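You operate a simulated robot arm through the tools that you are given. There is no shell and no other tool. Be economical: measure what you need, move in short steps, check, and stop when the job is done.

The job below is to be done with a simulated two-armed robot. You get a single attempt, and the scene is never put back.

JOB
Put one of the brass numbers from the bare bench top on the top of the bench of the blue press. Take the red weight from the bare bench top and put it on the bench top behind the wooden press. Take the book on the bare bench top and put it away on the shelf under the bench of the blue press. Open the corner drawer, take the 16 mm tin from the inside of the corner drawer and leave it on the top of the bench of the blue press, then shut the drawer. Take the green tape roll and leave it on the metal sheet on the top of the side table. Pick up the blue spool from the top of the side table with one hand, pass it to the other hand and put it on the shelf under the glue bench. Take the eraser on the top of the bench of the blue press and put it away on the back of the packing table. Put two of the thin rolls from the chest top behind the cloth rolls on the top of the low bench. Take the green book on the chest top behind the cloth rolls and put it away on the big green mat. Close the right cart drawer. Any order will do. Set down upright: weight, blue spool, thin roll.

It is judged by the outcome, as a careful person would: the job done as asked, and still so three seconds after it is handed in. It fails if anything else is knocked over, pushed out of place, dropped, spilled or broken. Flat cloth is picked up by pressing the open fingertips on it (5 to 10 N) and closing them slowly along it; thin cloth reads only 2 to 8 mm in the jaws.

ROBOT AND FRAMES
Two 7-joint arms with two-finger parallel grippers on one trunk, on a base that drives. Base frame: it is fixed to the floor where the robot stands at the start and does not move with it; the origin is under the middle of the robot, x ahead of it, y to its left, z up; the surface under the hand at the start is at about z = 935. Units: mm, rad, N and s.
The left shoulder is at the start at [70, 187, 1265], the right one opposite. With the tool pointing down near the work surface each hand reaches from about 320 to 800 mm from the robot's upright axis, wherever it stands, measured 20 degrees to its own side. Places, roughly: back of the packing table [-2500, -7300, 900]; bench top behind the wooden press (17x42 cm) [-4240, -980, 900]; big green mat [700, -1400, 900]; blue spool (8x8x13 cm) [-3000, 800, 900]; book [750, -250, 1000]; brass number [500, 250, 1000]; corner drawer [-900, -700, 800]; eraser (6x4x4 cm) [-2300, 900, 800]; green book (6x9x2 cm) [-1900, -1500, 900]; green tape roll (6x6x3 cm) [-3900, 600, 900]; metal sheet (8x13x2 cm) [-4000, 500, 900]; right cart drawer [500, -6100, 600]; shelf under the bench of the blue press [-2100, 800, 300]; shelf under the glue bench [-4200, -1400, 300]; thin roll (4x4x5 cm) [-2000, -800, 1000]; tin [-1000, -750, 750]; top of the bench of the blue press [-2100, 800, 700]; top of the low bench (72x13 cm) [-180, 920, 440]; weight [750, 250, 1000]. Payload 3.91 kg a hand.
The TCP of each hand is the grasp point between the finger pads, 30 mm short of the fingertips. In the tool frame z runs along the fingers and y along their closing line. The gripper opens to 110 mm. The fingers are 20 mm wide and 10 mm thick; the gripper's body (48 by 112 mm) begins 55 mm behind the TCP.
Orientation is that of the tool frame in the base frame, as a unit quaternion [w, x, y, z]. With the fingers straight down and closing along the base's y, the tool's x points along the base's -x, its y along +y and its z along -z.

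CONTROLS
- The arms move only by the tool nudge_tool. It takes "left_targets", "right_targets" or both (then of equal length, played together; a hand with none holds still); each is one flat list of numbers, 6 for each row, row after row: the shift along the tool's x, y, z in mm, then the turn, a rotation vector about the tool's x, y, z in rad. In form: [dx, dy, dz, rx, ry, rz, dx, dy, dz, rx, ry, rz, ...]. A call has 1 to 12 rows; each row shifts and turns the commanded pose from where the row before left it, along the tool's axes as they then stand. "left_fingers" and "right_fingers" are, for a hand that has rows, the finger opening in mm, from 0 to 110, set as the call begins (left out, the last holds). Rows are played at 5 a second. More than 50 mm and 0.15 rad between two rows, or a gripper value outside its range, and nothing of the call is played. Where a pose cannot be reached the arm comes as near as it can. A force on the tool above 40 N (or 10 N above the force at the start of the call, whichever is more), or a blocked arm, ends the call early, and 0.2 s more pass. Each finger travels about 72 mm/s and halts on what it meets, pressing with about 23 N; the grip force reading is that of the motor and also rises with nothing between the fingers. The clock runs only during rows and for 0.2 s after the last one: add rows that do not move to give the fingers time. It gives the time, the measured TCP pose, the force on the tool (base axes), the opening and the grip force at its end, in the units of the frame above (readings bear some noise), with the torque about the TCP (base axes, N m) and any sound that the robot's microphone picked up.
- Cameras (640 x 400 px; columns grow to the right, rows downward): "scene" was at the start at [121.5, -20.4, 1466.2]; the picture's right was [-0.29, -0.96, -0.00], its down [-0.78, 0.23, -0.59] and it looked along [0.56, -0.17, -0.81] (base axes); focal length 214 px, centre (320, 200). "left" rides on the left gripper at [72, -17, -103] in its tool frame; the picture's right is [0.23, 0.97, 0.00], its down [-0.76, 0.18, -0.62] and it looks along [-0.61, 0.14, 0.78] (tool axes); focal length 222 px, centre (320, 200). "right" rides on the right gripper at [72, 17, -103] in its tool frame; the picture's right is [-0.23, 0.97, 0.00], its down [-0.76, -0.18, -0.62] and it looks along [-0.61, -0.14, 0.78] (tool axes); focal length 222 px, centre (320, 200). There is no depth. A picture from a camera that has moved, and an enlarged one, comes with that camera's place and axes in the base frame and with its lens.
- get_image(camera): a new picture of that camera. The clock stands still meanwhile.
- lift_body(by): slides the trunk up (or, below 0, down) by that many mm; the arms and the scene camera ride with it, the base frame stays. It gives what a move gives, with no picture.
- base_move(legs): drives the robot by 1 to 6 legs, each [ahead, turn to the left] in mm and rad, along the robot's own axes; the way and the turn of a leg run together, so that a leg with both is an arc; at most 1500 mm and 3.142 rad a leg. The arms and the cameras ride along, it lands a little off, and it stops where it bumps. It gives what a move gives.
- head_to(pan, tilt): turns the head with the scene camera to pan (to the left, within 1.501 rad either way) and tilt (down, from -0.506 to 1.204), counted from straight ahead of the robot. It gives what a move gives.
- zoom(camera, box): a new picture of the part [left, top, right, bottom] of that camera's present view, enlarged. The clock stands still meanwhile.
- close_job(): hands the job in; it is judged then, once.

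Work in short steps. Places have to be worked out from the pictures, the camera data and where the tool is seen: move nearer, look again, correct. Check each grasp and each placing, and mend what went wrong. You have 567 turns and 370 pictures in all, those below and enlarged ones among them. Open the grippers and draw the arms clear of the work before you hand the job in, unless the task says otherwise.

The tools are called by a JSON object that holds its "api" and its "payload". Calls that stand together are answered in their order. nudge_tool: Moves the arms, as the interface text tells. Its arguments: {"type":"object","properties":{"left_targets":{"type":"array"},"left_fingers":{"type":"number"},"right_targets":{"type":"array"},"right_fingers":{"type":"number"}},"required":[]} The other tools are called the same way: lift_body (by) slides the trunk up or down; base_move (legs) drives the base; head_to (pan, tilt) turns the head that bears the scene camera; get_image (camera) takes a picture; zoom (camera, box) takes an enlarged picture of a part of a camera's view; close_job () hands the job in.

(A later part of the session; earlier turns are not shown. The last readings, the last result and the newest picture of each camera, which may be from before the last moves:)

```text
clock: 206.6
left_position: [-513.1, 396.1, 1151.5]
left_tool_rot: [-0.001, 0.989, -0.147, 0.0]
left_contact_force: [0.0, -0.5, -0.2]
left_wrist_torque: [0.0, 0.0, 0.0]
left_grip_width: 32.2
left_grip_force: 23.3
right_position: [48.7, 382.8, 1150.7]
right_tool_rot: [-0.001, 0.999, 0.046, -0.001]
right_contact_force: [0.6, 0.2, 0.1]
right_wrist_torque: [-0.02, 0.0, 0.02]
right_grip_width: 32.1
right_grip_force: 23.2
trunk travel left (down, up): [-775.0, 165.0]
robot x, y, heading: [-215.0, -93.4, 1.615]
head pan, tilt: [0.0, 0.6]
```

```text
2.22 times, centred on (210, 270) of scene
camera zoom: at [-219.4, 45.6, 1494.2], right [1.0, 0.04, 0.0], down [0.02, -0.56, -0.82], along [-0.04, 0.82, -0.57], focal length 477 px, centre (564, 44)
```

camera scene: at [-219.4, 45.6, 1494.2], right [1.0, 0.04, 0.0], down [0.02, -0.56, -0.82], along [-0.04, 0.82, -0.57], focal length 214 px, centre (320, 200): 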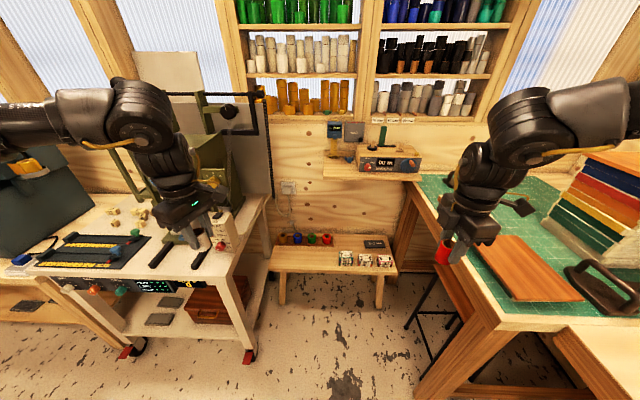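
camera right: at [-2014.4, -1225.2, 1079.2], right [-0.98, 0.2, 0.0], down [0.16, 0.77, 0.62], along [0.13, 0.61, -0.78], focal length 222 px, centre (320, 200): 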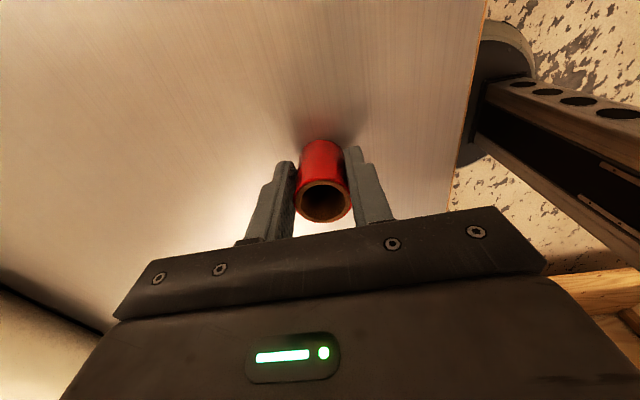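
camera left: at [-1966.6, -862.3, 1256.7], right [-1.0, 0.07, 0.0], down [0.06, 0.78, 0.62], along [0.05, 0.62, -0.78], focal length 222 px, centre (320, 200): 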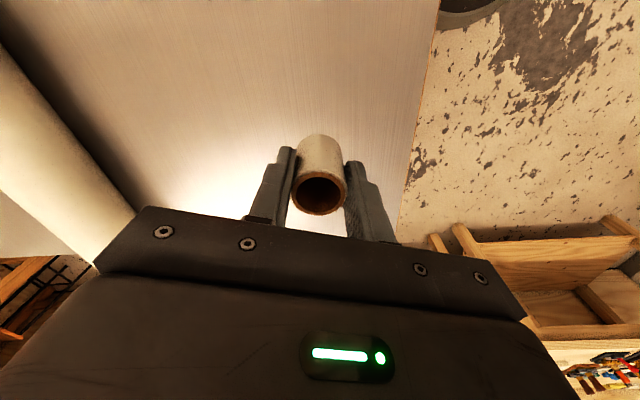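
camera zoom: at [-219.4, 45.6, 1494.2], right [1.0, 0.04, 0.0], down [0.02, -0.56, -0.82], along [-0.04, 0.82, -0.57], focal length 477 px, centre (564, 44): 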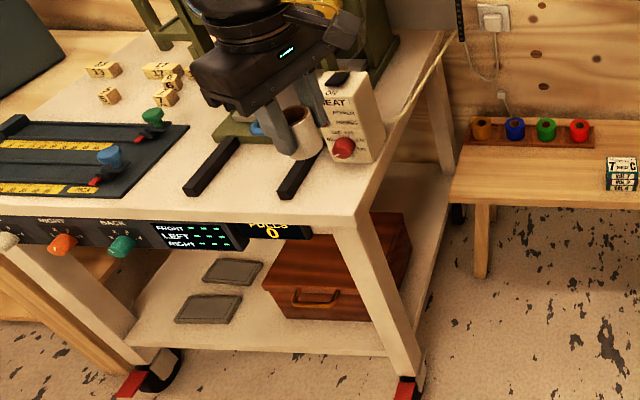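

The low bench's left front part is free; olive bench's right edge is x≈-615 (z≈765), mat table's edge x≈200. I'll work at an angle (heading 0.94) to place the white roll at about (-210,870) with the left hand.

{"api": "base_move", "payload": {"legs": [[400, 0]]}}

{"api": "base_move", "payload": {"legs": [[0, -0.67]]}}

{"api": "get_image", "payload": {"camera": "left"}}

{"api": "get_image", "payload": {"camera": "scene"}}

```text
clock: 209.1
left_position: [-526.7, 793.7, 1153.2]
left_tool_rot: [-0.002, 0.989, -0.15, 0.0]
left_contact_force: [-0.3, -0.2, 0.9]
left_wrist_torque: [-0.04, 0.0, 0.01]
left_grip_width: 32.2
left_grip_force: 22.9
right_position: [35.6, 778.3, 1150.8]
right_tool_rot: [-0.001, 0.999, 0.043, -0.001]
right_contact_force: [-0.4, -0.4, -0.1]
right_wrist_torque: [0.01, 0.0, 0.02]
right_grip_width: 32.0
right_grip_force: 23.3
trunk travel left (down, up): [-775.0, 165.0]
robot x, y, heading: [-232.6, 300.5, 1.606]
head pan, tilt: [0.0, 0.6]
```

```text
clock: 211.2
left_position: [-164.9, 874.6, 1152.2]
left_tool_rot: [-0.002, 0.887, -0.461, 0.0]
left_contact_force: [-1.2, -0.3, -0.8]
left_wrist_torque: [-0.01, 0.0, -0.02]
left_grip_width: 31.9
left_grip_force: 22.6
right_position: [269.8, 517.8, 1150.9]
right_tool_rot: [-0.001, 0.959, -0.282, -0.002]
right_contact_force: [0.8, 0.3, 0.0]
right_wrist_torque: [0.0, 0.01, 0.02]
right_grip_width: 32.1
right_grip_force: 23.0
trunk travel left (down, up): [-775.0, 165.0]
robot x, y, heading: [-228.6, 304.0, 0.952]
head pan, tilt: [0.0, 0.6]
```

```text
296 pictures are left
camera left: at [-109.7, 823.9, 1256.1], right [-0.67, -0.75, 0.0], down [-0.58, 0.52, 0.62], along [-0.46, 0.42, -0.78], focal length 222 px, centre (320, 200)
```

left: 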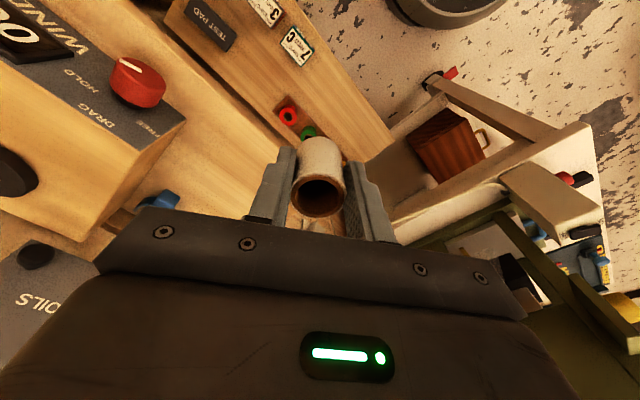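

```text
295 pictures are left
camera scene: at [-149.2, 417.5, 1494.2], right [0.81, -0.58, 0.0], down [-0.33, -0.46, -0.82], along [0.48, 0.67, -0.57], focal length 214 px, centre (320, 200)
```

scene: 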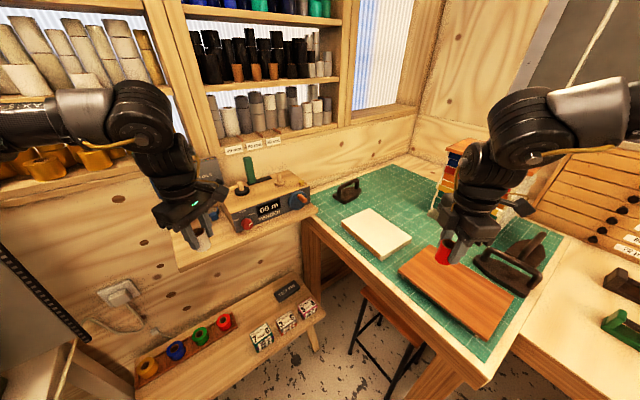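

Ledge and tables are close; I'll keep the trunk higher and use positions further to the side. Turn right 0.2, draw the right hand up and aside, and move the left hand over the target.

{"api": "base_move", "payload": {"legs": [[0, -0.2]]}}

{"api": "nudge_tool", "payload": {"left_targets": [-20, 34, 0, 0, 0, 0, -20, 34, 0, 0, 0, 0, -20, 34, 0, 0, 0, 0, -20, 34, 0, 0, 0, 0, 0, 0, 0, 0, 0, 0, 0, 0, 0, 0, 0, 0], "right_targets": [16, 19, -41, 0, 0, 0, 16, 19, -41, 0, 0, 0, 16, 19, -41, 0, 0, 0, 16, 19, -41, 0, 0, 0, 16, 19, -41, 0, 0, 0, 16, 19, -41, 0, 0, 0]}}

{"api": "get_image", "payload": {"camera": "left"}}

```text
clock: 212.4
left_position: [-53.2, 849.7, 1152.6]
left_tool_rot: [-0.001, 0.838, -0.546, 0.0]
left_contact_force: [-0.2, 0.4, 0.0]
left_wrist_torque: [0.01, -0.01, -0.01]
left_grip_width: 32.4
left_grip_force: 23.4
right_position: [303.2, 415.1, 1150.4]
right_tool_rot: [-0.001, 0.927, -0.375, -0.001]
right_contact_force: [-0.4, 0.3, -0.1]
right_wrist_torque: [0.01, 0.02, 0.03]
right_grip_width: 31.8
right_grip_force: 23.0
trunk travel left (down, up): [-775.0, 165.0]
robot x, y, heading: [-234.1, 303.4, 0.754]
head pan, tilt: [0.0, 0.6]
```

```text
clock: 213.8
left_position: [-209.2, 865.6, 1152.5]
left_tool_rot: [-0.002, 0.838, -0.546, 0.0]
left_contact_force: [0.1, -0.7, 0.0]
left_wrist_torque: [-0.01, 0.01, 0.03]
left_grip_width: 32.0
left_grip_force: 23.2
right_position: [290.9, 262.1, 1375.5]
right_tool_rot: [-0.003, 0.927, -0.375, -0.002]
right_contact_force: [-0.1, -0.6, -0.3]
right_wrist_torque: [0.02, 0.0, 0.04]
right_grip_width: 31.9
right_grip_force: 23.1
right hand out of reach, approached as far as the arm can: row 6
trunk travel left (down, up): [-775.0, 165.0]
robot x, y, heading: [-232.1, 304.2, 0.751]
head pan, tilt: [0.0, 0.6]
```

```text
294 pictures are left
camera left: at [-164.7, 805.9, 1256.1], right [-0.8, -0.6, 0.0], down [-0.47, 0.62, 0.62], along [-0.37, 0.5, -0.78], focal length 222 px, centre (320, 200)
```

left: 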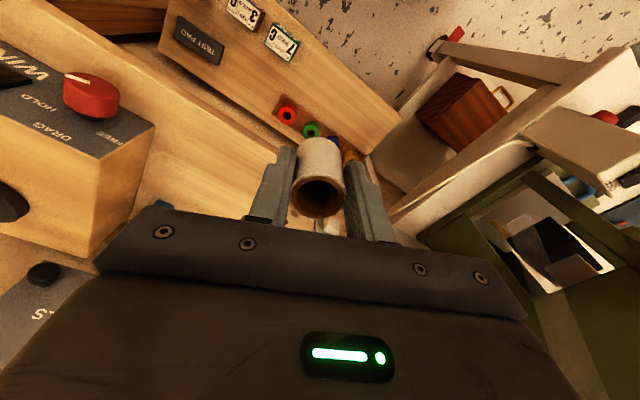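

Front edge is y≈853, so I aim for (-218,930). Shift the left hand, then lower the trunk 330.

{"api": "nudge_tool", "payload": {"left_targets": [-31, -9, 0, 0, 0, 0, -31, -9, 0, 0, 0, 0]}}

{"api": "lift_body", "payload": {"by": -330}}

{"api": "get_image", "payload": {"camera": "left"}}

{"api": "get_image", "payload": {"camera": "scene"}}

```text
clock: 214.4
left_position: [-218.8, 932.3, 1152.7]
left_tool_rot: [-0.001, 0.838, -0.546, 0.001]
left_contact_force: [0.0, -0.3, -0.7]
left_wrist_torque: [0.0, 0.02, 0.0]
left_grip_width: 32.2
left_grip_force: 22.5
right_position: [290.2, 265.0, 1375.6]
right_tool_rot: [-0.004, 0.927, -0.376, -0.001]
right_contact_force: [-0.4, 0.2, 0.5]
right_wrist_torque: [0.02, 0.05, 0.0]
right_grip_width: 32.1
right_grip_force: 23.1
trunk travel left (down, up): [-775.0, 165.0]
robot x, y, heading: [-231.0, 303.8, 0.753]
head pan, tilt: [0.0, 0.6]
```

```text
clock: 215.7
left_position: [-217.1, 927.8, 1050.1]
left_tool_rot: [-0.007, 0.837, -0.546, 0.002]
left_contact_force: [-4.0, -10.9, 21.9]
left_wrist_torque: [-0.18, -0.28, -0.16]
left_grip_width: 32.6
left_grip_force: 22.9
right_position: [289.1, 261.7, 1266.7]
right_tool_rot: [-0.004, 0.928, -0.374, -0.002]
right_contact_force: [0.4, 0.7, -0.5]
right_wrist_torque: [-0.02, 0.01, 0.02]
right_grip_width: 32.4
right_grip_force: 23.1
trunk travel left (down, up): [-667.0, 273.0]
robot x, y, heading: [-229.2, 302.4, 0.752]
head pan, tilt: [0.0, 0.6]
stopped: the force on the tool passed its limit at 172 N (the readings are from after the stop); the commanded pose is now the measured one
```

```text
293 pictures are left
camera left: at [-174.7, 867.7, 1152.7], right [-0.8, -0.6, -0.01], down [-0.48, 0.62, 0.62], along [-0.37, 0.51, -0.78], focal length 222 px, centre (320, 200)
```

left: 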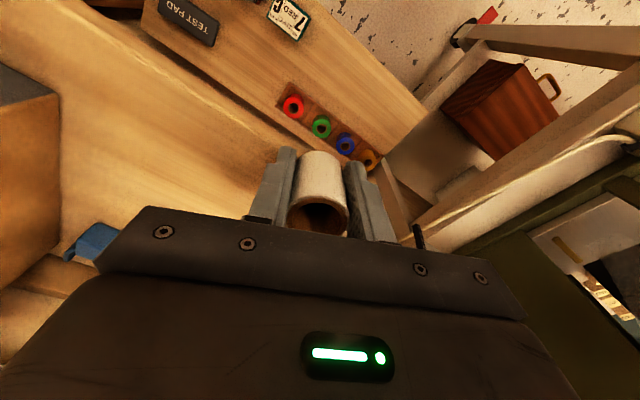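

```text
292 pictures are left
camera scene: at [-129.2, 395.8, 1385.9], right [0.68, -0.73, 0.0], down [-0.41, -0.38, -0.83], along [0.6, 0.57, -0.56], focal length 214 px, centre (320, 200)
```

scene: 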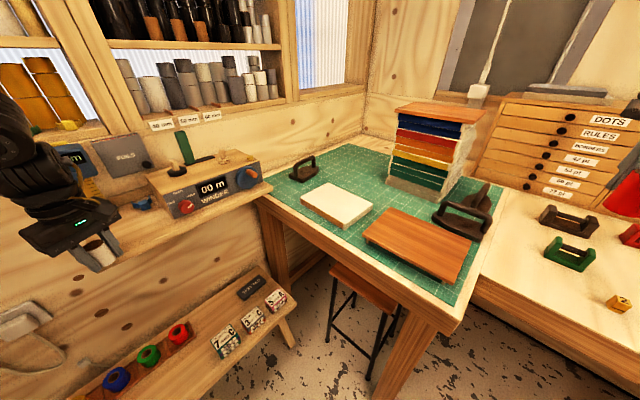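

The roll's bottom hit the wall ledge (it's at z≈1000 and reaches farther than judged). I raise the hand and inspect the roll.

{"api": "nudge_tool", "payload": {"left_targets": [0, 0, -30, 0, 0, 0, 0, 0, -40, 0, 0, 0, 31, 9, 0, 0, 0, 0, 31, 9, 0, 0, 0, 0]}}

{"api": "get_image", "payload": {"camera": "left"}}

{"api": "head_to", "payload": {"pan": 0.7, "tilt": 0.7}}

{"api": "get_image", "payload": {"camera": "scene"}}

```text
clock: 216.7
left_position: [-211.2, 866.3, 1119.0]
left_tool_rot: [-0.006, 0.838, -0.546, 0.001]
left_contact_force: [-0.2, 0.3, -1.5]
left_wrist_torque: [0.01, -0.03, -0.02]
left_grip_width: 32.1
left_grip_force: 22.7
right_position: [291.1, 264.0, 1267.4]
right_tool_rot: [-0.005, 0.927, -0.376, -0.002]
right_contact_force: [0.1, 0.1, -0.4]
right_wrist_torque: [0.01, -0.03, -0.01]
right_grip_width: 32.1
right_grip_force: 23.4
trunk travel left (down, up): [-667.0, 273.0]
robot x, y, heading: [-229.5, 304.3, 0.756]
head pan, tilt: [0.0, 0.6]
```

```text
291 pictures are left
camera left: at [-166.9, 805.6, 1222.8], right [-0.8, -0.6, -0.01], down [-0.47, 0.62, 0.62], along [-0.37, 0.51, -0.78], focal length 222 px, centre (320, 200)
```

left: 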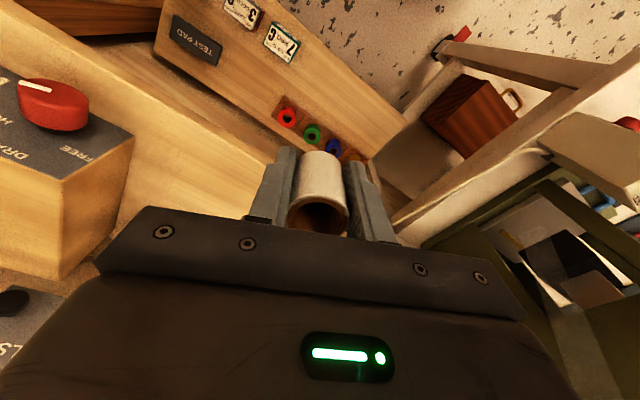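

```text
clock: 217.8
left_position: [-210.2, 868.8, 1119.6]
left_tool_rot: [-0.006, 0.837, -0.547, 0.002]
left_contact_force: [-0.6, 0.2, 0.3]
left_wrist_torque: [-0.02, 0.03, 0.02]
left_grip_width: 32.1
left_grip_force: 23.1
right_position: [289.9, 265.2, 1267.5]
right_tool_rot: [-0.004, 0.927, -0.375, -0.001]
right_contact_force: [0.2, 0.0, -0.2]
right_wrist_torque: [0.01, -0.04, -0.01]
right_grip_width: 32.2
right_grip_force: 23.4
trunk travel left (down, up): [-667.0, 273.0]
robot x, y, heading: [-234.1, 302.3, 0.751]
head pan, tilt: [0.7, 0.7]
```

```text
290 pictures are left
camera scene: at [-182.6, 423.0, 1377.5], right [0.99, -0.12, 0.0], down [-0.08, -0.64, -0.76], along [0.09, 0.76, -0.64], focal length 214 px, centre (320, 200)
```

scene: 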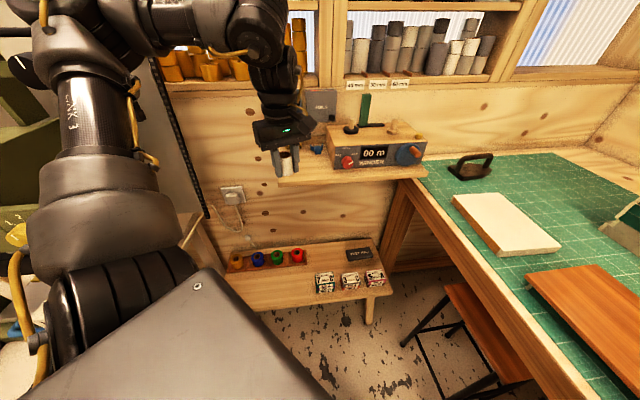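

The ledge begins at x≈-249, y≈945. I move the roll left of it, to (-340,890), then lower the trunk 150.

{"api": "nudge_tool", "payload": {"left_targets": [-18, 28, 0, 0, 0, 0, -18, 28, 0, 0, 0, 0, -18, 28, 0, 0, 0, 0, -17, 27, 0, 0, 0, 0]}}

{"api": "lift_body", "payload": {"by": -150}}

{"api": "get_image", "payload": {"camera": "left"}}

{"api": "get_image", "payload": {"camera": "scene"}}

```text
clock: 218.8
left_position: [-281.6, 859.7, 1103.0]
left_tool_rot: [-0.006, 0.838, -0.546, 0.001]
left_contact_force: [-0.3, 0.2, -0.4]
left_wrist_torque: [0.01, -0.03, 0.01]
left_grip_width: 32.2
left_grip_force: 23.3
left hand out of reach, approached as far as the arm can: row 2, 3, 4
right_position: [290.2, 263.4, 1267.4]
right_tool_rot: [-0.004, 0.927, -0.376, 0.0]
right_contact_force: [-0.6, 0.3, 0.7]
right_wrist_torque: [0.02, 0.0, -0.02]
right_grip_width: 31.7
right_grip_force: 23.0
trunk travel left (down, up): [-667.0, 273.0]
robot x, y, heading: [-227.7, 301.4, 0.752]
head pan, tilt: [0.7, 0.7]
```

```text
clock: 220.6
left_position: [-281.8, 858.7, 954.9]
left_tool_rot: [-0.005, 0.838, -0.546, 0.001]
left_contact_force: [-0.7, 0.2, -0.1]
left_wrist_torque: [0.02, 0.04, 0.03]
left_grip_width: 32.1
left_grip_force: 22.6
right_position: [290.5, 264.3, 1118.4]
right_tool_rot: [-0.004, 0.927, -0.375, -0.002]
right_contact_force: [0.2, -0.7, -0.9]
right_wrist_torque: [-0.03, -0.01, 0.02]
right_grip_width: 32.2
right_grip_force: 22.9
trunk travel left (down, up): [-517.0, 423.0]
robot x, y, heading: [-227.8, 302.5, 0.751]
head pan, tilt: [0.7, 0.7]
```

```text
289 pictures are left
camera left: at [-238.5, 798.3, 1057.1], right [-0.8, -0.6, -0.01], down [-0.47, 0.62, 0.62], along [-0.37, 0.5, -0.78], focal length 222 px, centre (320, 200)
```

left: 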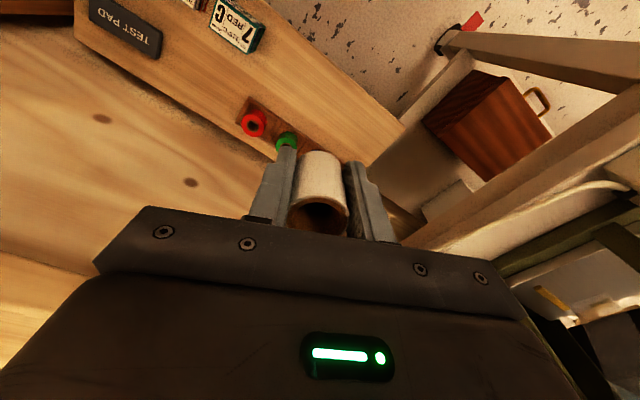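

```text
288 pictures are left
camera scene: at [-182.8, 423.0, 1227.5], right [0.99, -0.12, 0.0], down [-0.08, -0.64, -0.76], along [0.09, 0.76, -0.64], focal length 214 px, centre (320, 200)
```

scene: 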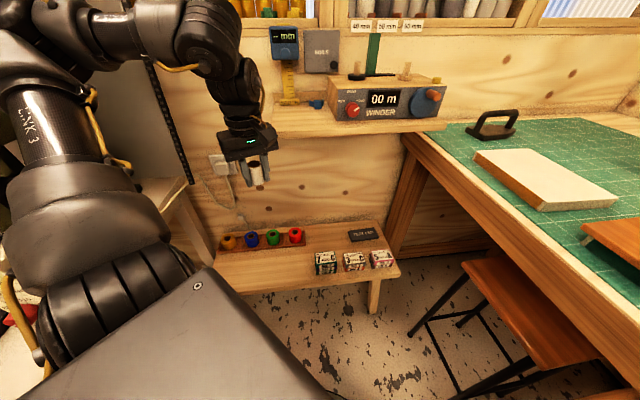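

The hand is now below/clear of the ledge edge. Lower further to z≈600.

{"api": "nudge_tool", "payload": {"left_targets": [0, 0, 40, 0, 0, 0, 0, 0, 40, 0, 0, 0, 0, 0, 40, 0, 0, 0, 0, 0, 40, 0, 0, 0, 0, 0, 40, 0, 0, 0, 0, 0, 40, 0, 0, 0, 0, 0, 40, 0, 0, 0, 0, 0, 40, 0, 0, 0, 0, 0, 30, 0, 0, 0]}}

{"api": "get_image", "payload": {"camera": "left"}}

{"api": "get_image", "payload": {"camera": "scene"}}

```text
clock: 222.6
left_position: [-278.0, 862.6, 603.6]
left_tool_rot: [-0.005, 0.838, -0.545, 0.0]
left_contact_force: [0.1, 0.1, -0.5]
left_wrist_torque: [-0.05, 0.0, -0.03]
left_grip_width: 32.1
left_grip_force: 23.1
right_position: [289.9, 266.0, 1117.4]
right_tool_rot: [-0.003, 0.927, -0.375, -0.001]
right_contact_force: [-1.1, 0.1, -0.7]
right_wrist_torque: [0.0, -0.02, -0.04]
right_grip_width: 32.0
right_grip_force: 22.5
trunk travel left (down, up): [-517.0, 423.0]
robot x, y, heading: [-226.9, 301.9, 0.753]
head pan, tilt: [0.7, 0.7]
```

```text
287 pictures are left
camera left: at [-235.1, 802.1, 706.5], right [-0.8, -0.6, -0.01], down [-0.48, 0.62, 0.62], along [-0.37, 0.5, -0.78], focal length 222 px, centre (320, 200)
```

left: 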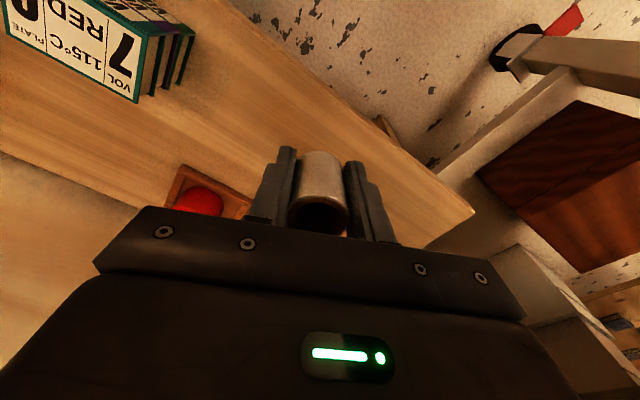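

```text
286 pictures are left
camera scene: at [-183.0, 423.6, 1227.4], right [0.99, -0.12, 0.0], down [-0.08, -0.64, -0.76], along [0.09, 0.76, -0.64], focal length 214 px, centre (320, 200)
```

scene: 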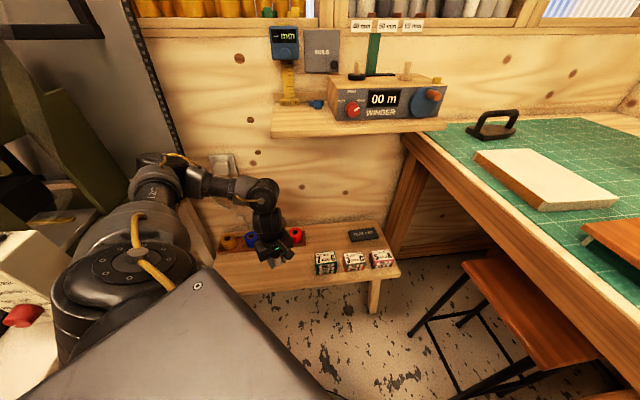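

Good. Shift 28 mm deeper over the bench and descend gently.

{"api": "nudge_tool", "payload": {"left_targets": [-25.6, -11, 0, 0, 0, 0, 0, 0, 40, 0, 0, 0, 0, 0, 30, 0, 0, 0, 0, 0, 20, 0, 0, 0]}}

{"api": "zoom", "payload": {"camera": "scene", "box": [200, 180, 420, 320]}}

```text
clock: 223.6
left_position: [-276.3, 889.1, 512.5]
left_tool_rot: [-0.006, 0.837, -0.546, 0.001]
left_contact_force: [0.3, 0.6, -0.5]
left_wrist_torque: [-0.01, -0.02, 0.02]
left_grip_width: 31.8
left_grip_force: 22.8
right_position: [290.6, 264.4, 1117.0]
right_tool_rot: [-0.003, 0.927, -0.376, -0.001]
right_contact_force: [0.5, 0.2, -0.2]
right_wrist_torque: [-0.01, -0.01, 0.0]
right_grip_width: 32.4
right_grip_force: 22.5
trunk travel left (down, up): [-517.0, 423.0]
robot x, y, heading: [-229.6, 298.7, 0.753]
head pan, tilt: [0.7, 0.7]
```

```text
2.86 times, centred on (310, 250) of scene
camera zoom: at [-182.7, 423.5, 1227.4], right [0.99, -0.12, 0.0], down [-0.08, -0.64, -0.76], along [0.09, 0.76, -0.64], focal length 613 px, centre (349, 57)
```

zoom: 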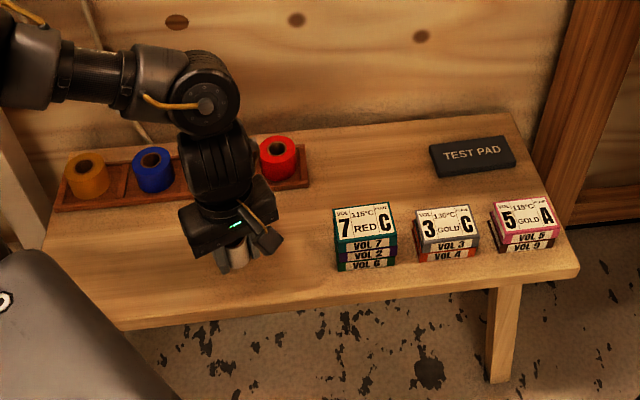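

Now the last few centimetres in small steps until contact.

{"api": "nudge_tool", "payload": {"left_targets": [0, 0, 8, 0, 0, 0, 0, 0, 6, 0, 0, 0, 0, 0, 5, 0, 0, 0, 0, 0, 4, 0, 0, 0]}}

```text
clock: 224.6
left_position: [-279.4, 891.2, 491.7]
left_tool_rot: [-0.005, 0.837, -0.547, 0.002]
left_contact_force: [1.2, -0.4, -0.7]
left_wrist_torque: [-0.01, 0.01, 0.01]
left_grip_width: 32.4
left_grip_force: 23.6
right_position: [291.3, 265.8, 1117.7]
right_tool_rot: [-0.003, 0.927, -0.375, -0.002]
right_contact_force: [0.6, 0.5, 0.6]
right_wrist_torque: [-0.02, -0.02, 0.0]
right_grip_width: 32.0
right_grip_force: 23.2
trunk travel left (down, up): [-517.0, 423.0]
robot x, y, heading: [-227.5, 302.8, 0.754]
head pan, tilt: [0.7, 0.7]
```

{"api": "nudge_tool", "payload": {"left_targets": [0, 0, 4, 0, 0, 0, 0, 0, 4, 0, 0, 0, 0, 0, 4, 0, 0, 0, 0, 0, 3, 0, 0, 0]}}

```text
clock: 225.6
left_position: [-278.8, 889.5, 481.0]
left_tool_rot: [-0.008, 0.838, -0.546, 0.0]
left_contact_force: [-5.4, 1.1, 41.0]
left_wrist_torque: [-0.61, 0.72, -0.38]
left_grip_width: 31.9
left_grip_force: 22.8
right_position: [291.3, 260.7, 1118.4]
right_tool_rot: [-0.006, 0.927, -0.375, -0.002]
right_contact_force: [-0.1, 0.1, -0.5]
right_wrist_torque: [-0.02, -0.02, 0.0]
right_grip_width: 32.3
right_grip_force: 23.4
trunk travel left (down, up): [-517.0, 423.0]
robot x, y, heading: [-231.0, 304.7, 0.752]
head pan, tilt: [0.7, 0.7]
```

Firm contact at z≈481. Ease up 3 mm, then release and raise slowly.

{"api": "nudge_tool", "payload": {"left_targets": [0, 0, -4, 0, 0, 0, 0, 0, 0, 0, 0, 0]}}

{"api": "nudge_tool", "payload": {"left_targets": [0, 0, 0, 0, 0, 0, 0, 0, 0, 0, 0, 0, 0, 0, 0, 0, 0, 0, 0, 0, -15, 0, 0, 0, 0, 0, -30, 0, 0, 0, 0, 0, -40, 0, 0, 0], "left_fingers": 50}}

{"api": "get_image", "payload": {"camera": "left"}}

```text
clock: 226.2
left_position: [-277.9, 889.8, 481.0]
left_tool_rot: [-0.007, 0.838, -0.546, 0.001]
left_contact_force: [0.1, 3.2, 11.5]
left_wrist_torque: [-0.13, 0.13, -0.05]
left_grip_width: 32.3
left_grip_force: 22.8
right_position: [291.1, 263.7, 1116.8]
right_tool_rot: [-0.004, 0.927, -0.375, -0.001]
right_contact_force: [0.3, -0.6, -0.2]
right_wrist_torque: [-0.01, 0.0, 0.0]
right_grip_width: 32.0
right_grip_force: 23.6
trunk travel left (down, up): [-517.0, 423.0]
robot x, y, heading: [-229.7, 299.3, 0.751]
head pan, tilt: [0.7, 0.7]
```

```text
clock: 227.6
left_position: [-280.3, 889.1, 564.9]
left_tool_rot: [-0.005, 0.838, -0.546, 0.001]
left_contact_force: [0.5, 0.0, -0.2]
left_wrist_torque: [-0.03, 0.01, 0.0]
left_grip_width: 49.7
left_grip_force: 0.0
right_position: [290.1, 264.4, 1118.2]
right_tool_rot: [-0.003, 0.927, -0.375, -0.002]
right_contact_force: [0.2, -0.5, -0.1]
right_wrist_torque: [0.03, 0.01, 0.01]
right_grip_width: 32.1
right_grip_force: 22.9
trunk travel left (down, up): [-517.0, 423.0]
robot x, y, heading: [-230.3, 304.2, 0.755]
head pan, tilt: [0.7, 0.7]
```

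```text
284 pictures are left
camera left: at [-237.6, 828.4, 668.1], right [-0.8, -0.6, -0.01], down [-0.47, 0.62, 0.63], along [-0.37, 0.51, -0.78], focal length 222 px, centre (320, 200)
```

left: 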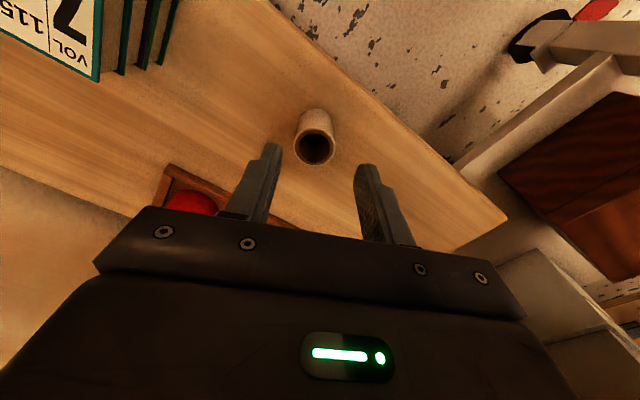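

White roll stands upright at (-279,889). Raise the left hand back along its path, then the trunk.

{"api": "nudge_tool", "payload": {"left_targets": [25.6, 11, -20, 0, 0, 0, 0, 0, -45, 0, 0, 0, 0, 0, -45, 0, 0, 0, 0, 0, -45, 0, 0, 0, 0, 0, -45, 0, 0, 0, 0, 0, -45, 0, 0, 0, 0, 0, -45, 0, 0, 0, 0, 0, -45, 0, 0, 0, 0, 0, -45, 0, 0, 0]}}

{"api": "lift_body", "payload": {"by": 258}}

{"api": "base_move", "payload": {"legs": [[-110, 0]]}}

{"api": "base_move", "payload": {"legs": [[0, 1.8]]}}

{"api": "head_to", "payload": {"pan": -0.8, "tilt": 0.7}}

{"api": "get_image", "payload": {"camera": "scene"}}

```text
clock: 229.6
left_position: [-281.6, 859.0, 945.2]
left_tool_rot: [-0.006, 0.837, -0.547, 0.0]
left_contact_force: [0.4, -0.1, 0.2]
left_wrist_torque: [-0.04, 0.01, 0.0]
left_grip_width: 50.1
left_grip_force: 0.1
right_position: [290.6, 262.6, 1117.8]
right_tool_rot: [-0.004, 0.927, -0.375, -0.001]
right_contact_force: [-0.1, -0.2, -0.1]
right_wrist_torque: [-0.02, -0.02, 0.0]
right_grip_width: 31.9
right_grip_force: 23.4
trunk travel left (down, up): [-517.0, 423.0]
robot x, y, heading: [-229.2, 302.4, 0.757]
head pan, tilt: [0.7, 0.7]
```

```text
clock: 232.2
left_position: [-281.8, 860.1, 1202.3]
left_tool_rot: [-0.005, 0.838, -0.546, 0.002]
left_contact_force: [-0.6, 0.0, -0.2]
left_wrist_torque: [0.0, 0.0, -0.02]
left_grip_width: 50.3
left_grip_force: 0.0
right_position: [289.7, 265.7, 1375.2]
right_tool_rot: [-0.003, 0.927, -0.375, -0.002]
right_contact_force: [0.2, 0.0, -0.5]
right_wrist_torque: [-0.01, 0.02, -0.03]
right_grip_width: 31.9
right_grip_force: 24.0
trunk travel left (down, up): [-775.0, 165.0]
robot x, y, heading: [-228.6, 304.0, 0.757]
head pan, tilt: [0.7, 0.7]
```

```text
clock: 233.4
left_position: [-359.5, 787.4, 1201.5]
left_tool_rot: [-0.005, 0.837, -0.547, 0.001]
left_contact_force: [0.0, 0.5, 0.2]
left_wrist_torque: [0.0, -0.03, 0.01]
left_grip_width: 50.0
left_grip_force: 0.0
right_position: [212.8, 191.9, 1374.5]
right_tool_rot: [-0.002, 0.927, -0.376, -0.002]
right_contact_force: [0.0, -0.4, -0.7]
right_wrist_torque: [-0.01, -0.02, -0.02]
right_grip_width: 31.9
right_grip_force: 22.8
trunk travel left (down, up): [-775.0, 165.0]
robot x, y, heading: [-310.8, 227.7, 0.751]
head pan, tilt: [0.7, 0.7]
```

```text
clock: 238.2
left_position: [-837.6, 44.9, 1201.0]
left_tool_rot: [-0.004, 0.946, 0.324, -0.004]
left_contact_force: [-0.4, -0.4, -0.7]
left_wrist_torque: [0.0, 0.01, 0.02]
left_grip_width: 50.1
left_grip_force: 0.1
right_position: [-398.9, 745.0, 1374.4]
right_tool_rot: [-0.001, 0.866, 0.5, -0.004]
right_contact_force: [0.6, 0.3, -1.1]
right_wrist_torque: [-0.02, 0.01, 0.0]
right_grip_width: 31.8
right_grip_force: 23.0
trunk travel left (down, up): [-775.0, 165.0]
robot x, y, heading: [-308.1, 226.2, 2.567]
head pan, tilt: [0.7, 0.7]
```

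```text
clock: 239.8
left_position: [-838.0, 44.9, 1201.5]
left_tool_rot: [-0.004, 0.946, 0.324, -0.003]
left_contact_force: [-0.5, -0.8, 0.1]
left_wrist_torque: [-0.01, 0.0, -0.05]
left_grip_width: 50.4
left_grip_force: 0.0
right_position: [-399.0, 744.8, 1375.1]
right_tool_rot: [-0.001, 0.866, 0.5, -0.004]
right_contact_force: [-0.5, 1.3, -0.4]
right_wrist_torque: [0.02, 0.0, 0.04]
right_grip_width: 32.1
right_grip_force: 23.3
trunk travel left (down, up): [-775.0, 165.0]
robot x, y, heading: [-314.1, 227.4, 2.569]
head pan, tilt: [-0.799, 0.7]
```

```text
283 pictures are left
camera scene: at [-367.4, 340.6, 1485.4], right [0.98, 0.2, 0.0], down [0.13, -0.63, -0.76], along [-0.15, 0.75, -0.64], focal length 214 px, centre (320, 200)
```

scene: 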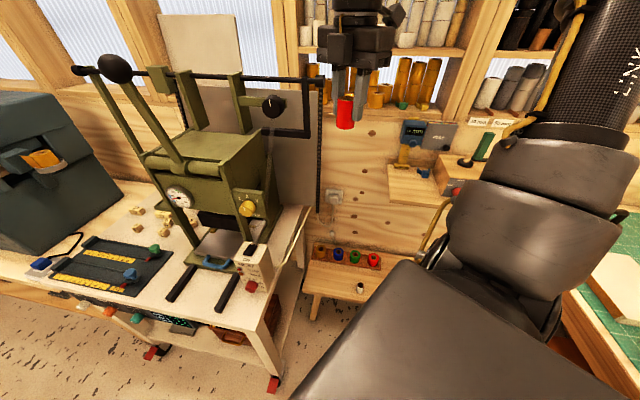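

Right hand is near; target for the red roll ≈(-412,895). Shift and lower it in free space.

{"api": "nudge_tool", "payload": {"right_targets": [31, -21, 20, 0, 0, 0, 31, -21, 20, 0, 0, 0, 31, -21, 20, 0, 0, 0, 31, -21, 20, 0, 0, 0, 0, 0, 45, 0, 0, 0, 0, 0, 45, 0, 0, 0, 0, 0, 45, 0, 0, 0, 0, 0, 45, 0, 0, 0]}}

{"api": "lift_body", "payload": {"by": -258}}

{"api": "get_image", "payload": {"camera": "right"}}

{"api": "get_image", "payload": {"camera": "scene"}}

```text
clock: 241.6
left_position: [-838.4, 45.5, 1202.8]
left_tool_rot: [-0.003, 0.946, 0.323, -0.004]
left_contact_force: [0.4, 0.9, 0.5]
left_wrist_torque: [0.0, 0.0, 0.0]
left_grip_width: 50.2
left_grip_force: 0.0
right_position: [-412.2, 892.5, 1113.1]
right_tool_rot: [-0.001, 0.866, 0.501, -0.004]
right_contact_force: [-0.5, 0.6, -0.4]
right_wrist_torque: [0.01, -0.04, 0.01]
right_grip_width: 31.6
right_grip_force: 23.0
trunk travel left (down, up): [-775.0, 165.0]
robot x, y, heading: [-311.9, 227.3, 2.572]
head pan, tilt: [-0.799, 0.7]
```

```text
clock: 244.2
left_position: [-837.4, 44.4, 943.4]
left_tool_rot: [-0.005, 0.946, 0.324, -0.003]
left_contact_force: [-0.3, -0.2, -0.2]
left_wrist_torque: [0.02, -0.01, 0.02]
left_grip_width: 50.0
left_grip_force: 0.0
right_position: [-411.4, 890.8, 856.9]
right_tool_rot: [-0.001, 0.866, 0.5, -0.004]
right_contact_force: [-0.1, 0.4, -0.1]
right_wrist_torque: [0.02, 0.02, 0.02]
right_grip_width: 32.0
right_grip_force: 23.1
trunk travel left (down, up): [-517.0, 423.0]
robot x, y, heading: [-308.1, 230.4, 2.569]
head pan, tilt: [-0.799, 0.7]
```

```text
282 pictures are left
camera right: at [-361.2, 943.9, 960.8], right [0.73, -0.68, 0.0], down [-0.53, -0.57, 0.63], along [-0.43, -0.46, -0.78], focal length 222 px, centre (320, 200)
```

right: 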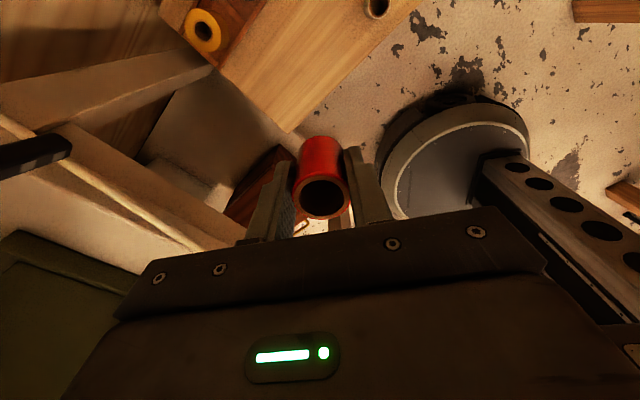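

```text
281 pictures are left
camera scene: at [-367.2, 340.6, 1227.5], right [0.98, 0.2, 0.0], down [0.13, -0.63, -0.76], along [-0.15, 0.75, -0.64], focal length 214 px, centre (320, 200)
```

scene: 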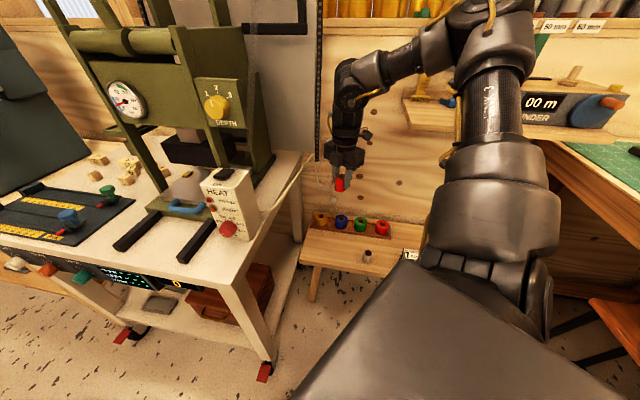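

Above a free spot. Descend to z≈535.

{"api": "nudge_tool", "payload": {"right_targets": [0, 0, 40, 0, 0, 0, 0, 0, 40, 0, 0, 0, 0, 0, 40, 0, 0, 0, 0, 0, 40, 0, 0, 0, 0, 0, 40, 0, 0, 0, 0, 0, 40, 0, 0, 0, 0, 0, 40, 0, 0, 0, 0, 0, 40, 0, 0, 0]}}

{"api": "get_image", "payload": {"camera": "right"}}

```text
clock: 246.0
left_position: [-838.0, 44.2, 942.8]
left_tool_rot: [-0.004, 0.946, 0.324, -0.004]
left_contact_force: [0.8, -0.1, 0.1]
left_wrist_torque: [-0.01, -0.03, 0.04]
left_grip_width: 50.1
left_grip_force: 0.2
right_position: [-410.9, 876.5, 610.6]
right_tool_rot: [-0.001, 0.866, 0.5, -0.003]
right_contact_force: [-0.2, -0.4, 0.0]
right_wrist_torque: [0.01, -0.01, -0.01]
right_grip_width: 32.0
right_grip_force: 23.2
right hand out of reach, approached as far as the arm can: row 7, 8
trunk travel left (down, up): [-517.0, 423.0]
robot x, y, heading: [-309.2, 226.6, 2.571]
head pan, tilt: [-0.799, 0.7]
```

```text
280 pictures are left
camera right: at [-360.9, 930.2, 713.2], right [0.73, -0.68, 0.0], down [-0.53, -0.57, 0.63], along [-0.43, -0.46, -0.78], focal length 222 px, centre (320, 200)
```

right: 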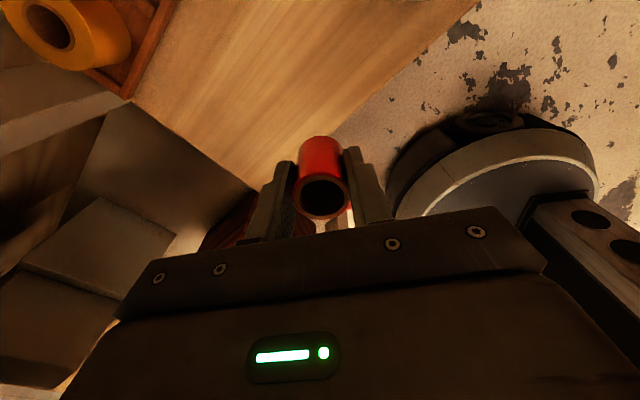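

Reach limit at z≈610; lower the trunk 85 more.

{"api": "lift_body", "payload": {"by": -85}}

{"api": "nudge_tool", "payload": {"right_targets": [8, -5, 5, 0, 0, 0, 0, 0, 6, 0, 0, 0]}}

{"api": "get_image", "payload": {"camera": "scene"}}

```text
clock: 247.2
left_position: [-837.8, 44.1, 859.1]
left_tool_rot: [-0.005, 0.946, 0.324, -0.003]
left_contact_force: [0.1, -0.2, -0.7]
left_wrist_torque: [0.0, -0.02, -0.02]
left_grip_width: 50.4
left_grip_force: 0.2
right_position: [-412.1, 876.2, 525.7]
right_tool_rot: [-0.001, 0.866, 0.5, -0.004]
right_contact_force: [-0.4, 0.1, -1.1]
right_wrist_torque: [0.0, -0.02, 0.0]
right_grip_width: 32.1
right_grip_force: 23.1
trunk travel left (down, up): [-432.0, 508.0]
robot x, y, heading: [-308.6, 233.0, 2.569]
head pan, tilt: [-0.799, 0.7]
```

```text
clock: 247.8
left_position: [-838.3, 45.8, 857.3]
left_tool_rot: [-0.004, 0.946, 0.324, -0.003]
left_contact_force: [0.2, 0.4, 0.2]
left_wrist_torque: [0.01, -0.03, 0.02]
left_grip_width: 49.8
left_grip_force: 0.1
right_position: [-410.8, 877.9, 523.8]
right_tool_rot: [-0.001, 0.866, 0.5, -0.004]
right_contact_force: [0.9, -0.1, -1.0]
right_wrist_torque: [-0.02, 0.01, -0.01]
right_grip_width: 31.8
right_grip_force: 23.7
right hand out of reach, approached as far as the arm can: row 1, 2
trunk travel left (down, up): [-432.0, 508.0]
robot x, y, heading: [-310.4, 230.6, 2.569]
head pan, tilt: [-0.799, 0.7]
```

```text
279 pictures are left
camera scene: at [-367.3, 340.7, 1142.4], right [0.98, 0.2, 0.0], down [0.13, -0.63, -0.76], along [-0.15, 0.75, -0.64], focal length 214 px, centre (320, 200)
```

scene: 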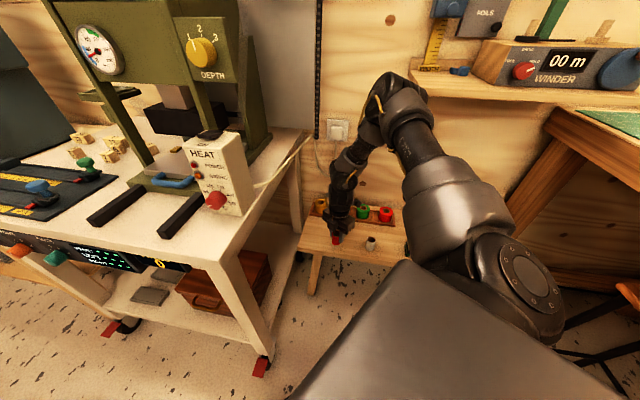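

Lower via the trunk: 28, then small steps.

{"api": "lift_body", "payload": {"by": -28}}

{"api": "lift_body", "payload": {"by": -6}}

```text
clock: 248.6
left_position: [-837.1, 44.8, 831.0]
left_tool_rot: [-0.005, 0.946, 0.324, -0.003]
left_contact_force: [-0.1, -1.3, -0.4]
left_wrist_torque: [0.0, 0.03, 0.01]
left_grip_width: 50.3
left_grip_force: 0.0
right_position: [-411.1, 876.5, 497.1]
right_tool_rot: [-0.001, 0.866, 0.5, -0.003]
right_contact_force: [0.3, -0.4, -1.0]
right_wrist_torque: [-0.02, 0.0, -0.01]
right_grip_width: 32.0
right_grip_force: 23.2
trunk travel left (down, up): [-404.0, 536.0]
robot x, y, heading: [-309.1, 230.0, 2.567]
head pan, tilt: [-0.799, 0.7]
```

```text
clock: 249.1
left_position: [-837.9, 44.2, 825.4]
left_tool_rot: [-0.005, 0.946, 0.324, -0.004]
left_contact_force: [0.1, -0.6, 0.0]
left_wrist_torque: [-0.01, 0.02, -0.03]
left_grip_width: 49.8
left_grip_force: 0.0
right_position: [-411.6, 875.7, 492.6]
right_tool_rot: [-0.003, 0.866, 0.499, -0.003]
right_contact_force: [1.4, 0.9, 18.2]
right_wrist_torque: [-0.08, -0.22, 0.03]
right_grip_width: 32.3
right_grip_force: 22.9
trunk travel left (down, up): [-398.0, 542.0]
robot x, y, heading: [-310.1, 230.0, 2.573]
head pan, tilt: [-0.799, 0.7]
```

Contact (18 N). Release and raise.

{"api": "nudge_tool", "payload": {"right_targets": [0, 0, 0, 0, 0, 0, 0, 0, 0, 0, 0, 0, 0, 0, 0, 0, 0, 0, 0, 0, -15, 0, 0, 0, 0, 0, -30, 0, 0, 0, 0, 0, -40, 0, 0, 0, 0, 0, -40, 0, 0, 0], "right_fingers": 50}}

{"api": "get_image", "payload": {"camera": "right"}}

{"api": "get_image", "payload": {"camera": "scene"}}

```text
clock: 250.7
left_position: [-838.5, 43.1, 825.0]
left_tool_rot: [-0.004, 0.946, 0.325, -0.003]
left_contact_force: [0.2, 0.1, 0.0]
left_wrist_torque: [0.01, -0.02, 0.03]
left_grip_width: 50.1
left_grip_force: 0.1
right_position: [-408.0, 876.3, 618.3]
right_tool_rot: [-0.002, 0.866, 0.5, -0.002]
right_contact_force: [-0.6, 0.1, 1.3]
right_wrist_torque: [0.02, 0.03, -0.02]
right_grip_width: 49.9
right_grip_force: 0.1
trunk travel left (down, up): [-398.0, 542.0]
robot x, y, heading: [-311.9, 230.0, 2.571]
head pan, tilt: [-0.799, 0.7]
```

```text
278 pictures are left
camera right: at [-357.3, 929.8, 721.8], right [0.73, -0.68, 0.0], down [-0.53, -0.57, 0.63], along [-0.43, -0.46, -0.78], focal length 222 px, centre (320, 200)
```

right: 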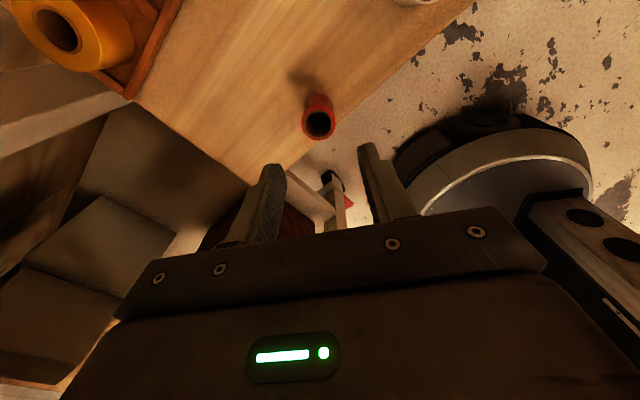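

```text
277 pictures are left
camera scene: at [-367.1, 339.8, 1108.5], right [0.98, 0.2, 0.0], down [0.13, -0.63, -0.77], along [-0.15, 0.75, -0.64], focal length 214 px, centre (320, 200)
```

scene: 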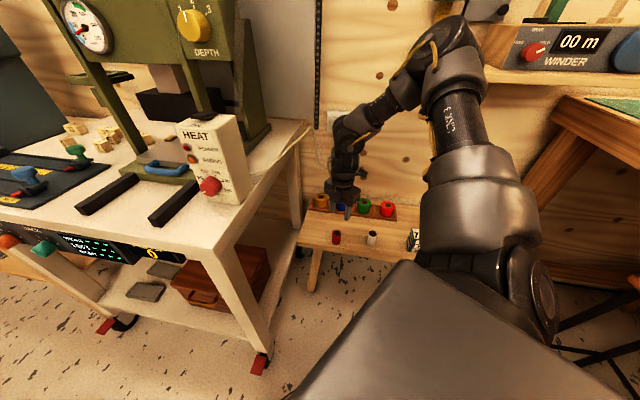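

Both rolls stand upright on the low bench. I retrace the way up: trunk, hand, trunk.

{"api": "lift_body", "payload": {"by": 119}}

{"api": "nudge_tool", "payload": {"right_targets": [0, 0, -40, 0, 0, 0, 0, 0, -40, 0, 0, 0, 0, 0, -40, 0, 0, 0]}}

{"api": "lift_body", "payload": {"by": 258}}

```text
clock: 252.2
left_position: [-837.4, 45.2, 943.7]
left_tool_rot: [-0.004, 0.946, 0.324, -0.003]
left_contact_force: [-0.4, -0.3, -1.2]
left_wrist_torque: [-0.03, 0.0, 0.01]
left_grip_width: 50.0
left_grip_force: 0.0
right_position: [-408.0, 877.1, 736.0]
right_tool_rot: [-0.001, 0.866, 0.5, -0.004]
right_contact_force: [0.1, 0.3, 0.2]
right_wrist_torque: [-0.02, 0.02, 0.03]
right_grip_width: 50.0
right_grip_force: 0.0
trunk travel left (down, up): [-517.0, 423.0]
robot x, y, heading: [-309.8, 229.2, 2.572]
head pan, tilt: [-0.799, 0.7]
```

```text
clock: 253.0
left_position: [-836.5, 43.0, 942.6]
left_tool_rot: [-0.004, 0.946, 0.325, -0.004]
left_contact_force: [0.0, -0.3, 0.5]
left_wrist_torque: [0.03, -0.02, -0.03]
left_grip_width: 50.0
left_grip_force: 0.1
right_position: [-406.9, 876.7, 856.2]
right_tool_rot: [-0.002, 0.866, 0.5, -0.002]
right_contact_force: [0.1, -0.4, 0.1]
right_wrist_torque: [-0.01, -0.03, -0.01]
right_grip_width: 50.4
right_grip_force: 0.0
trunk travel left (down, up): [-517.0, 423.0]
robot x, y, heading: [-310.1, 226.6, 2.57]
head pan, tilt: [-0.799, 0.7]
```

```text
clock: 255.7
left_position: [-837.2, 44.2, 1201.8]
left_tool_rot: [-0.005, 0.946, 0.325, -0.004]
left_contact_force: [0.1, 0.4, 0.0]
left_wrist_torque: [0.02, 0.02, 0.0]
left_grip_width: 50.1
left_grip_force: 0.0
right_position: [-407.5, 877.4, 1113.0]
right_tool_rot: [-0.002, 0.866, 0.5, -0.003]
right_contact_force: [-0.8, 0.3, 0.1]
right_wrist_torque: [-0.01, 0.02, 0.01]
right_grip_width: 50.2
right_grip_force: 0.0
trunk travel left (down, up): [-775.0, 165.0]
robot x, y, heading: [-310.0, 225.9, 2.572]
head pan, tilt: [-0.799, 0.7]
```

Next the drawer. I reverse out of the corner, then turn towards the chest's near end face to look at the corner drawer.

{"api": "base_move", "payload": {"legs": [[-350, 0]]}}

{"api": "base_move", "payload": {"legs": [[0, 1.25]]}}

{"api": "head_to", "payload": {"pan": 0, "tilt": 0.45}}

{"api": "get_image", "payload": {"camera": "scene"}}

```text
clock: 257.9
left_position: [-542.4, -146.6, 1201.4]
left_tool_rot: [-0.004, 0.946, 0.325, -0.003]
left_contact_force: [0.5, -0.9, 0.3]
left_wrist_torque: [0.0, 0.04, 0.01]
left_grip_width: 50.0
left_grip_force: 0.1
right_position: [-115.6, 687.4, 1112.2]
right_tool_rot: [-0.001, 0.865, 0.501, -0.003]
right_contact_force: [0.1, -0.9, 0.2]
right_wrist_torque: [-0.02, -0.03, -0.01]
right_grip_width: 49.9
right_grip_force: 0.1
trunk travel left (down, up): [-775.0, 165.0]
robot x, y, heading: [-15.5, 39.1, 2.577]
head pan, tilt: [-0.799, 0.7]
```

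```text
clock: 261.4
left_position: [-2.8, -518.5, 1202.0]
left_tool_rot: [-0.001, 0.575, 0.818, -0.006]
left_contact_force: [0.4, 0.6, 0.0]
left_wrist_torque: [0.03, -0.01, 0.02]
left_grip_width: 49.9
left_grip_force: 0.0
right_position: [-660.2, 147.6, 1112.6]
right_tool_rot: [0.002, 0.408, 0.913, -0.004]
right_contact_force: [-0.2, 0.1, -0.4]
right_wrist_torque: [-0.04, -0.01, 0.02]
right_grip_width: 50.3
right_grip_force: 0.2
trunk travel left (down, up): [-775.0, 165.0]
robot x, y, heading: [-14.5, 36.2, -2.455]
head pan, tilt: [-0.799, 0.7]
```

```text
clock: 262.6
left_position: [-2.4, -519.5, 1201.7]
left_tool_rot: [-0.002, 0.575, 0.818, -0.006]
left_contact_force: [-0.8, 0.3, -0.3]
left_wrist_torque: [0.0, 0.01, -0.01]
left_grip_width: 50.3
left_grip_force: 0.1
right_position: [-659.1, 147.3, 1111.6]
right_tool_rot: [0.001, 0.407, 0.913, -0.004]
right_contact_force: [0.1, -0.2, -0.4]
right_wrist_torque: [0.02, -0.01, -0.01]
right_grip_width: 50.3
right_grip_force: 0.1
trunk travel left (down, up): [-775.0, 165.0]
robot x, y, heading: [-13.8, 39.7, -2.457]
head pan, tilt: [0.0, 0.45]
```

```text
276 pictures are left
camera scene: at [-123.5, -48.5, 1507.6], right [-0.63, 0.78, 0.0], down [0.34, 0.27, -0.9], along [-0.7, -0.57, -0.44], focal length 214 px, centre (320, 200)
```

scene: 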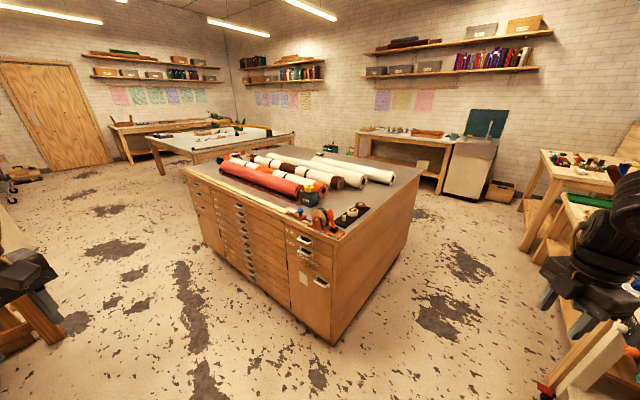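

The chest's drawer face looks towards +x. I zoom on the corner column.

{"api": "zoom", "payload": {"camera": "scene", "box": [260, 190, 380, 300]}}

```text
3.64 times, centred on (320, 245) of scene
camera zoom: at [-123.5, -48.5, 1507.6], right [-0.63, 0.78, 0.0], down [0.34, 0.27, -0.9], along [-0.7, -0.57, -0.44], focal length 780 px, centre (320, 36)
```

zoom: 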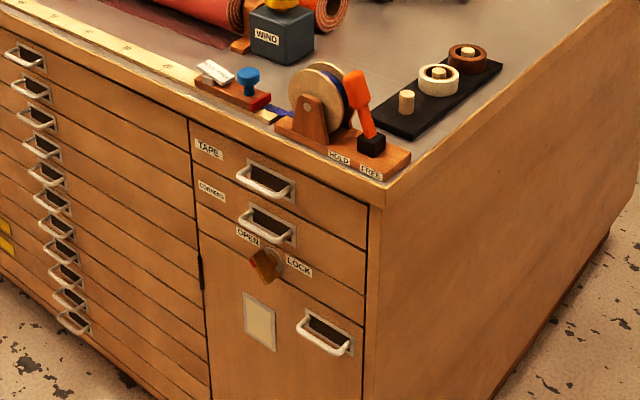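

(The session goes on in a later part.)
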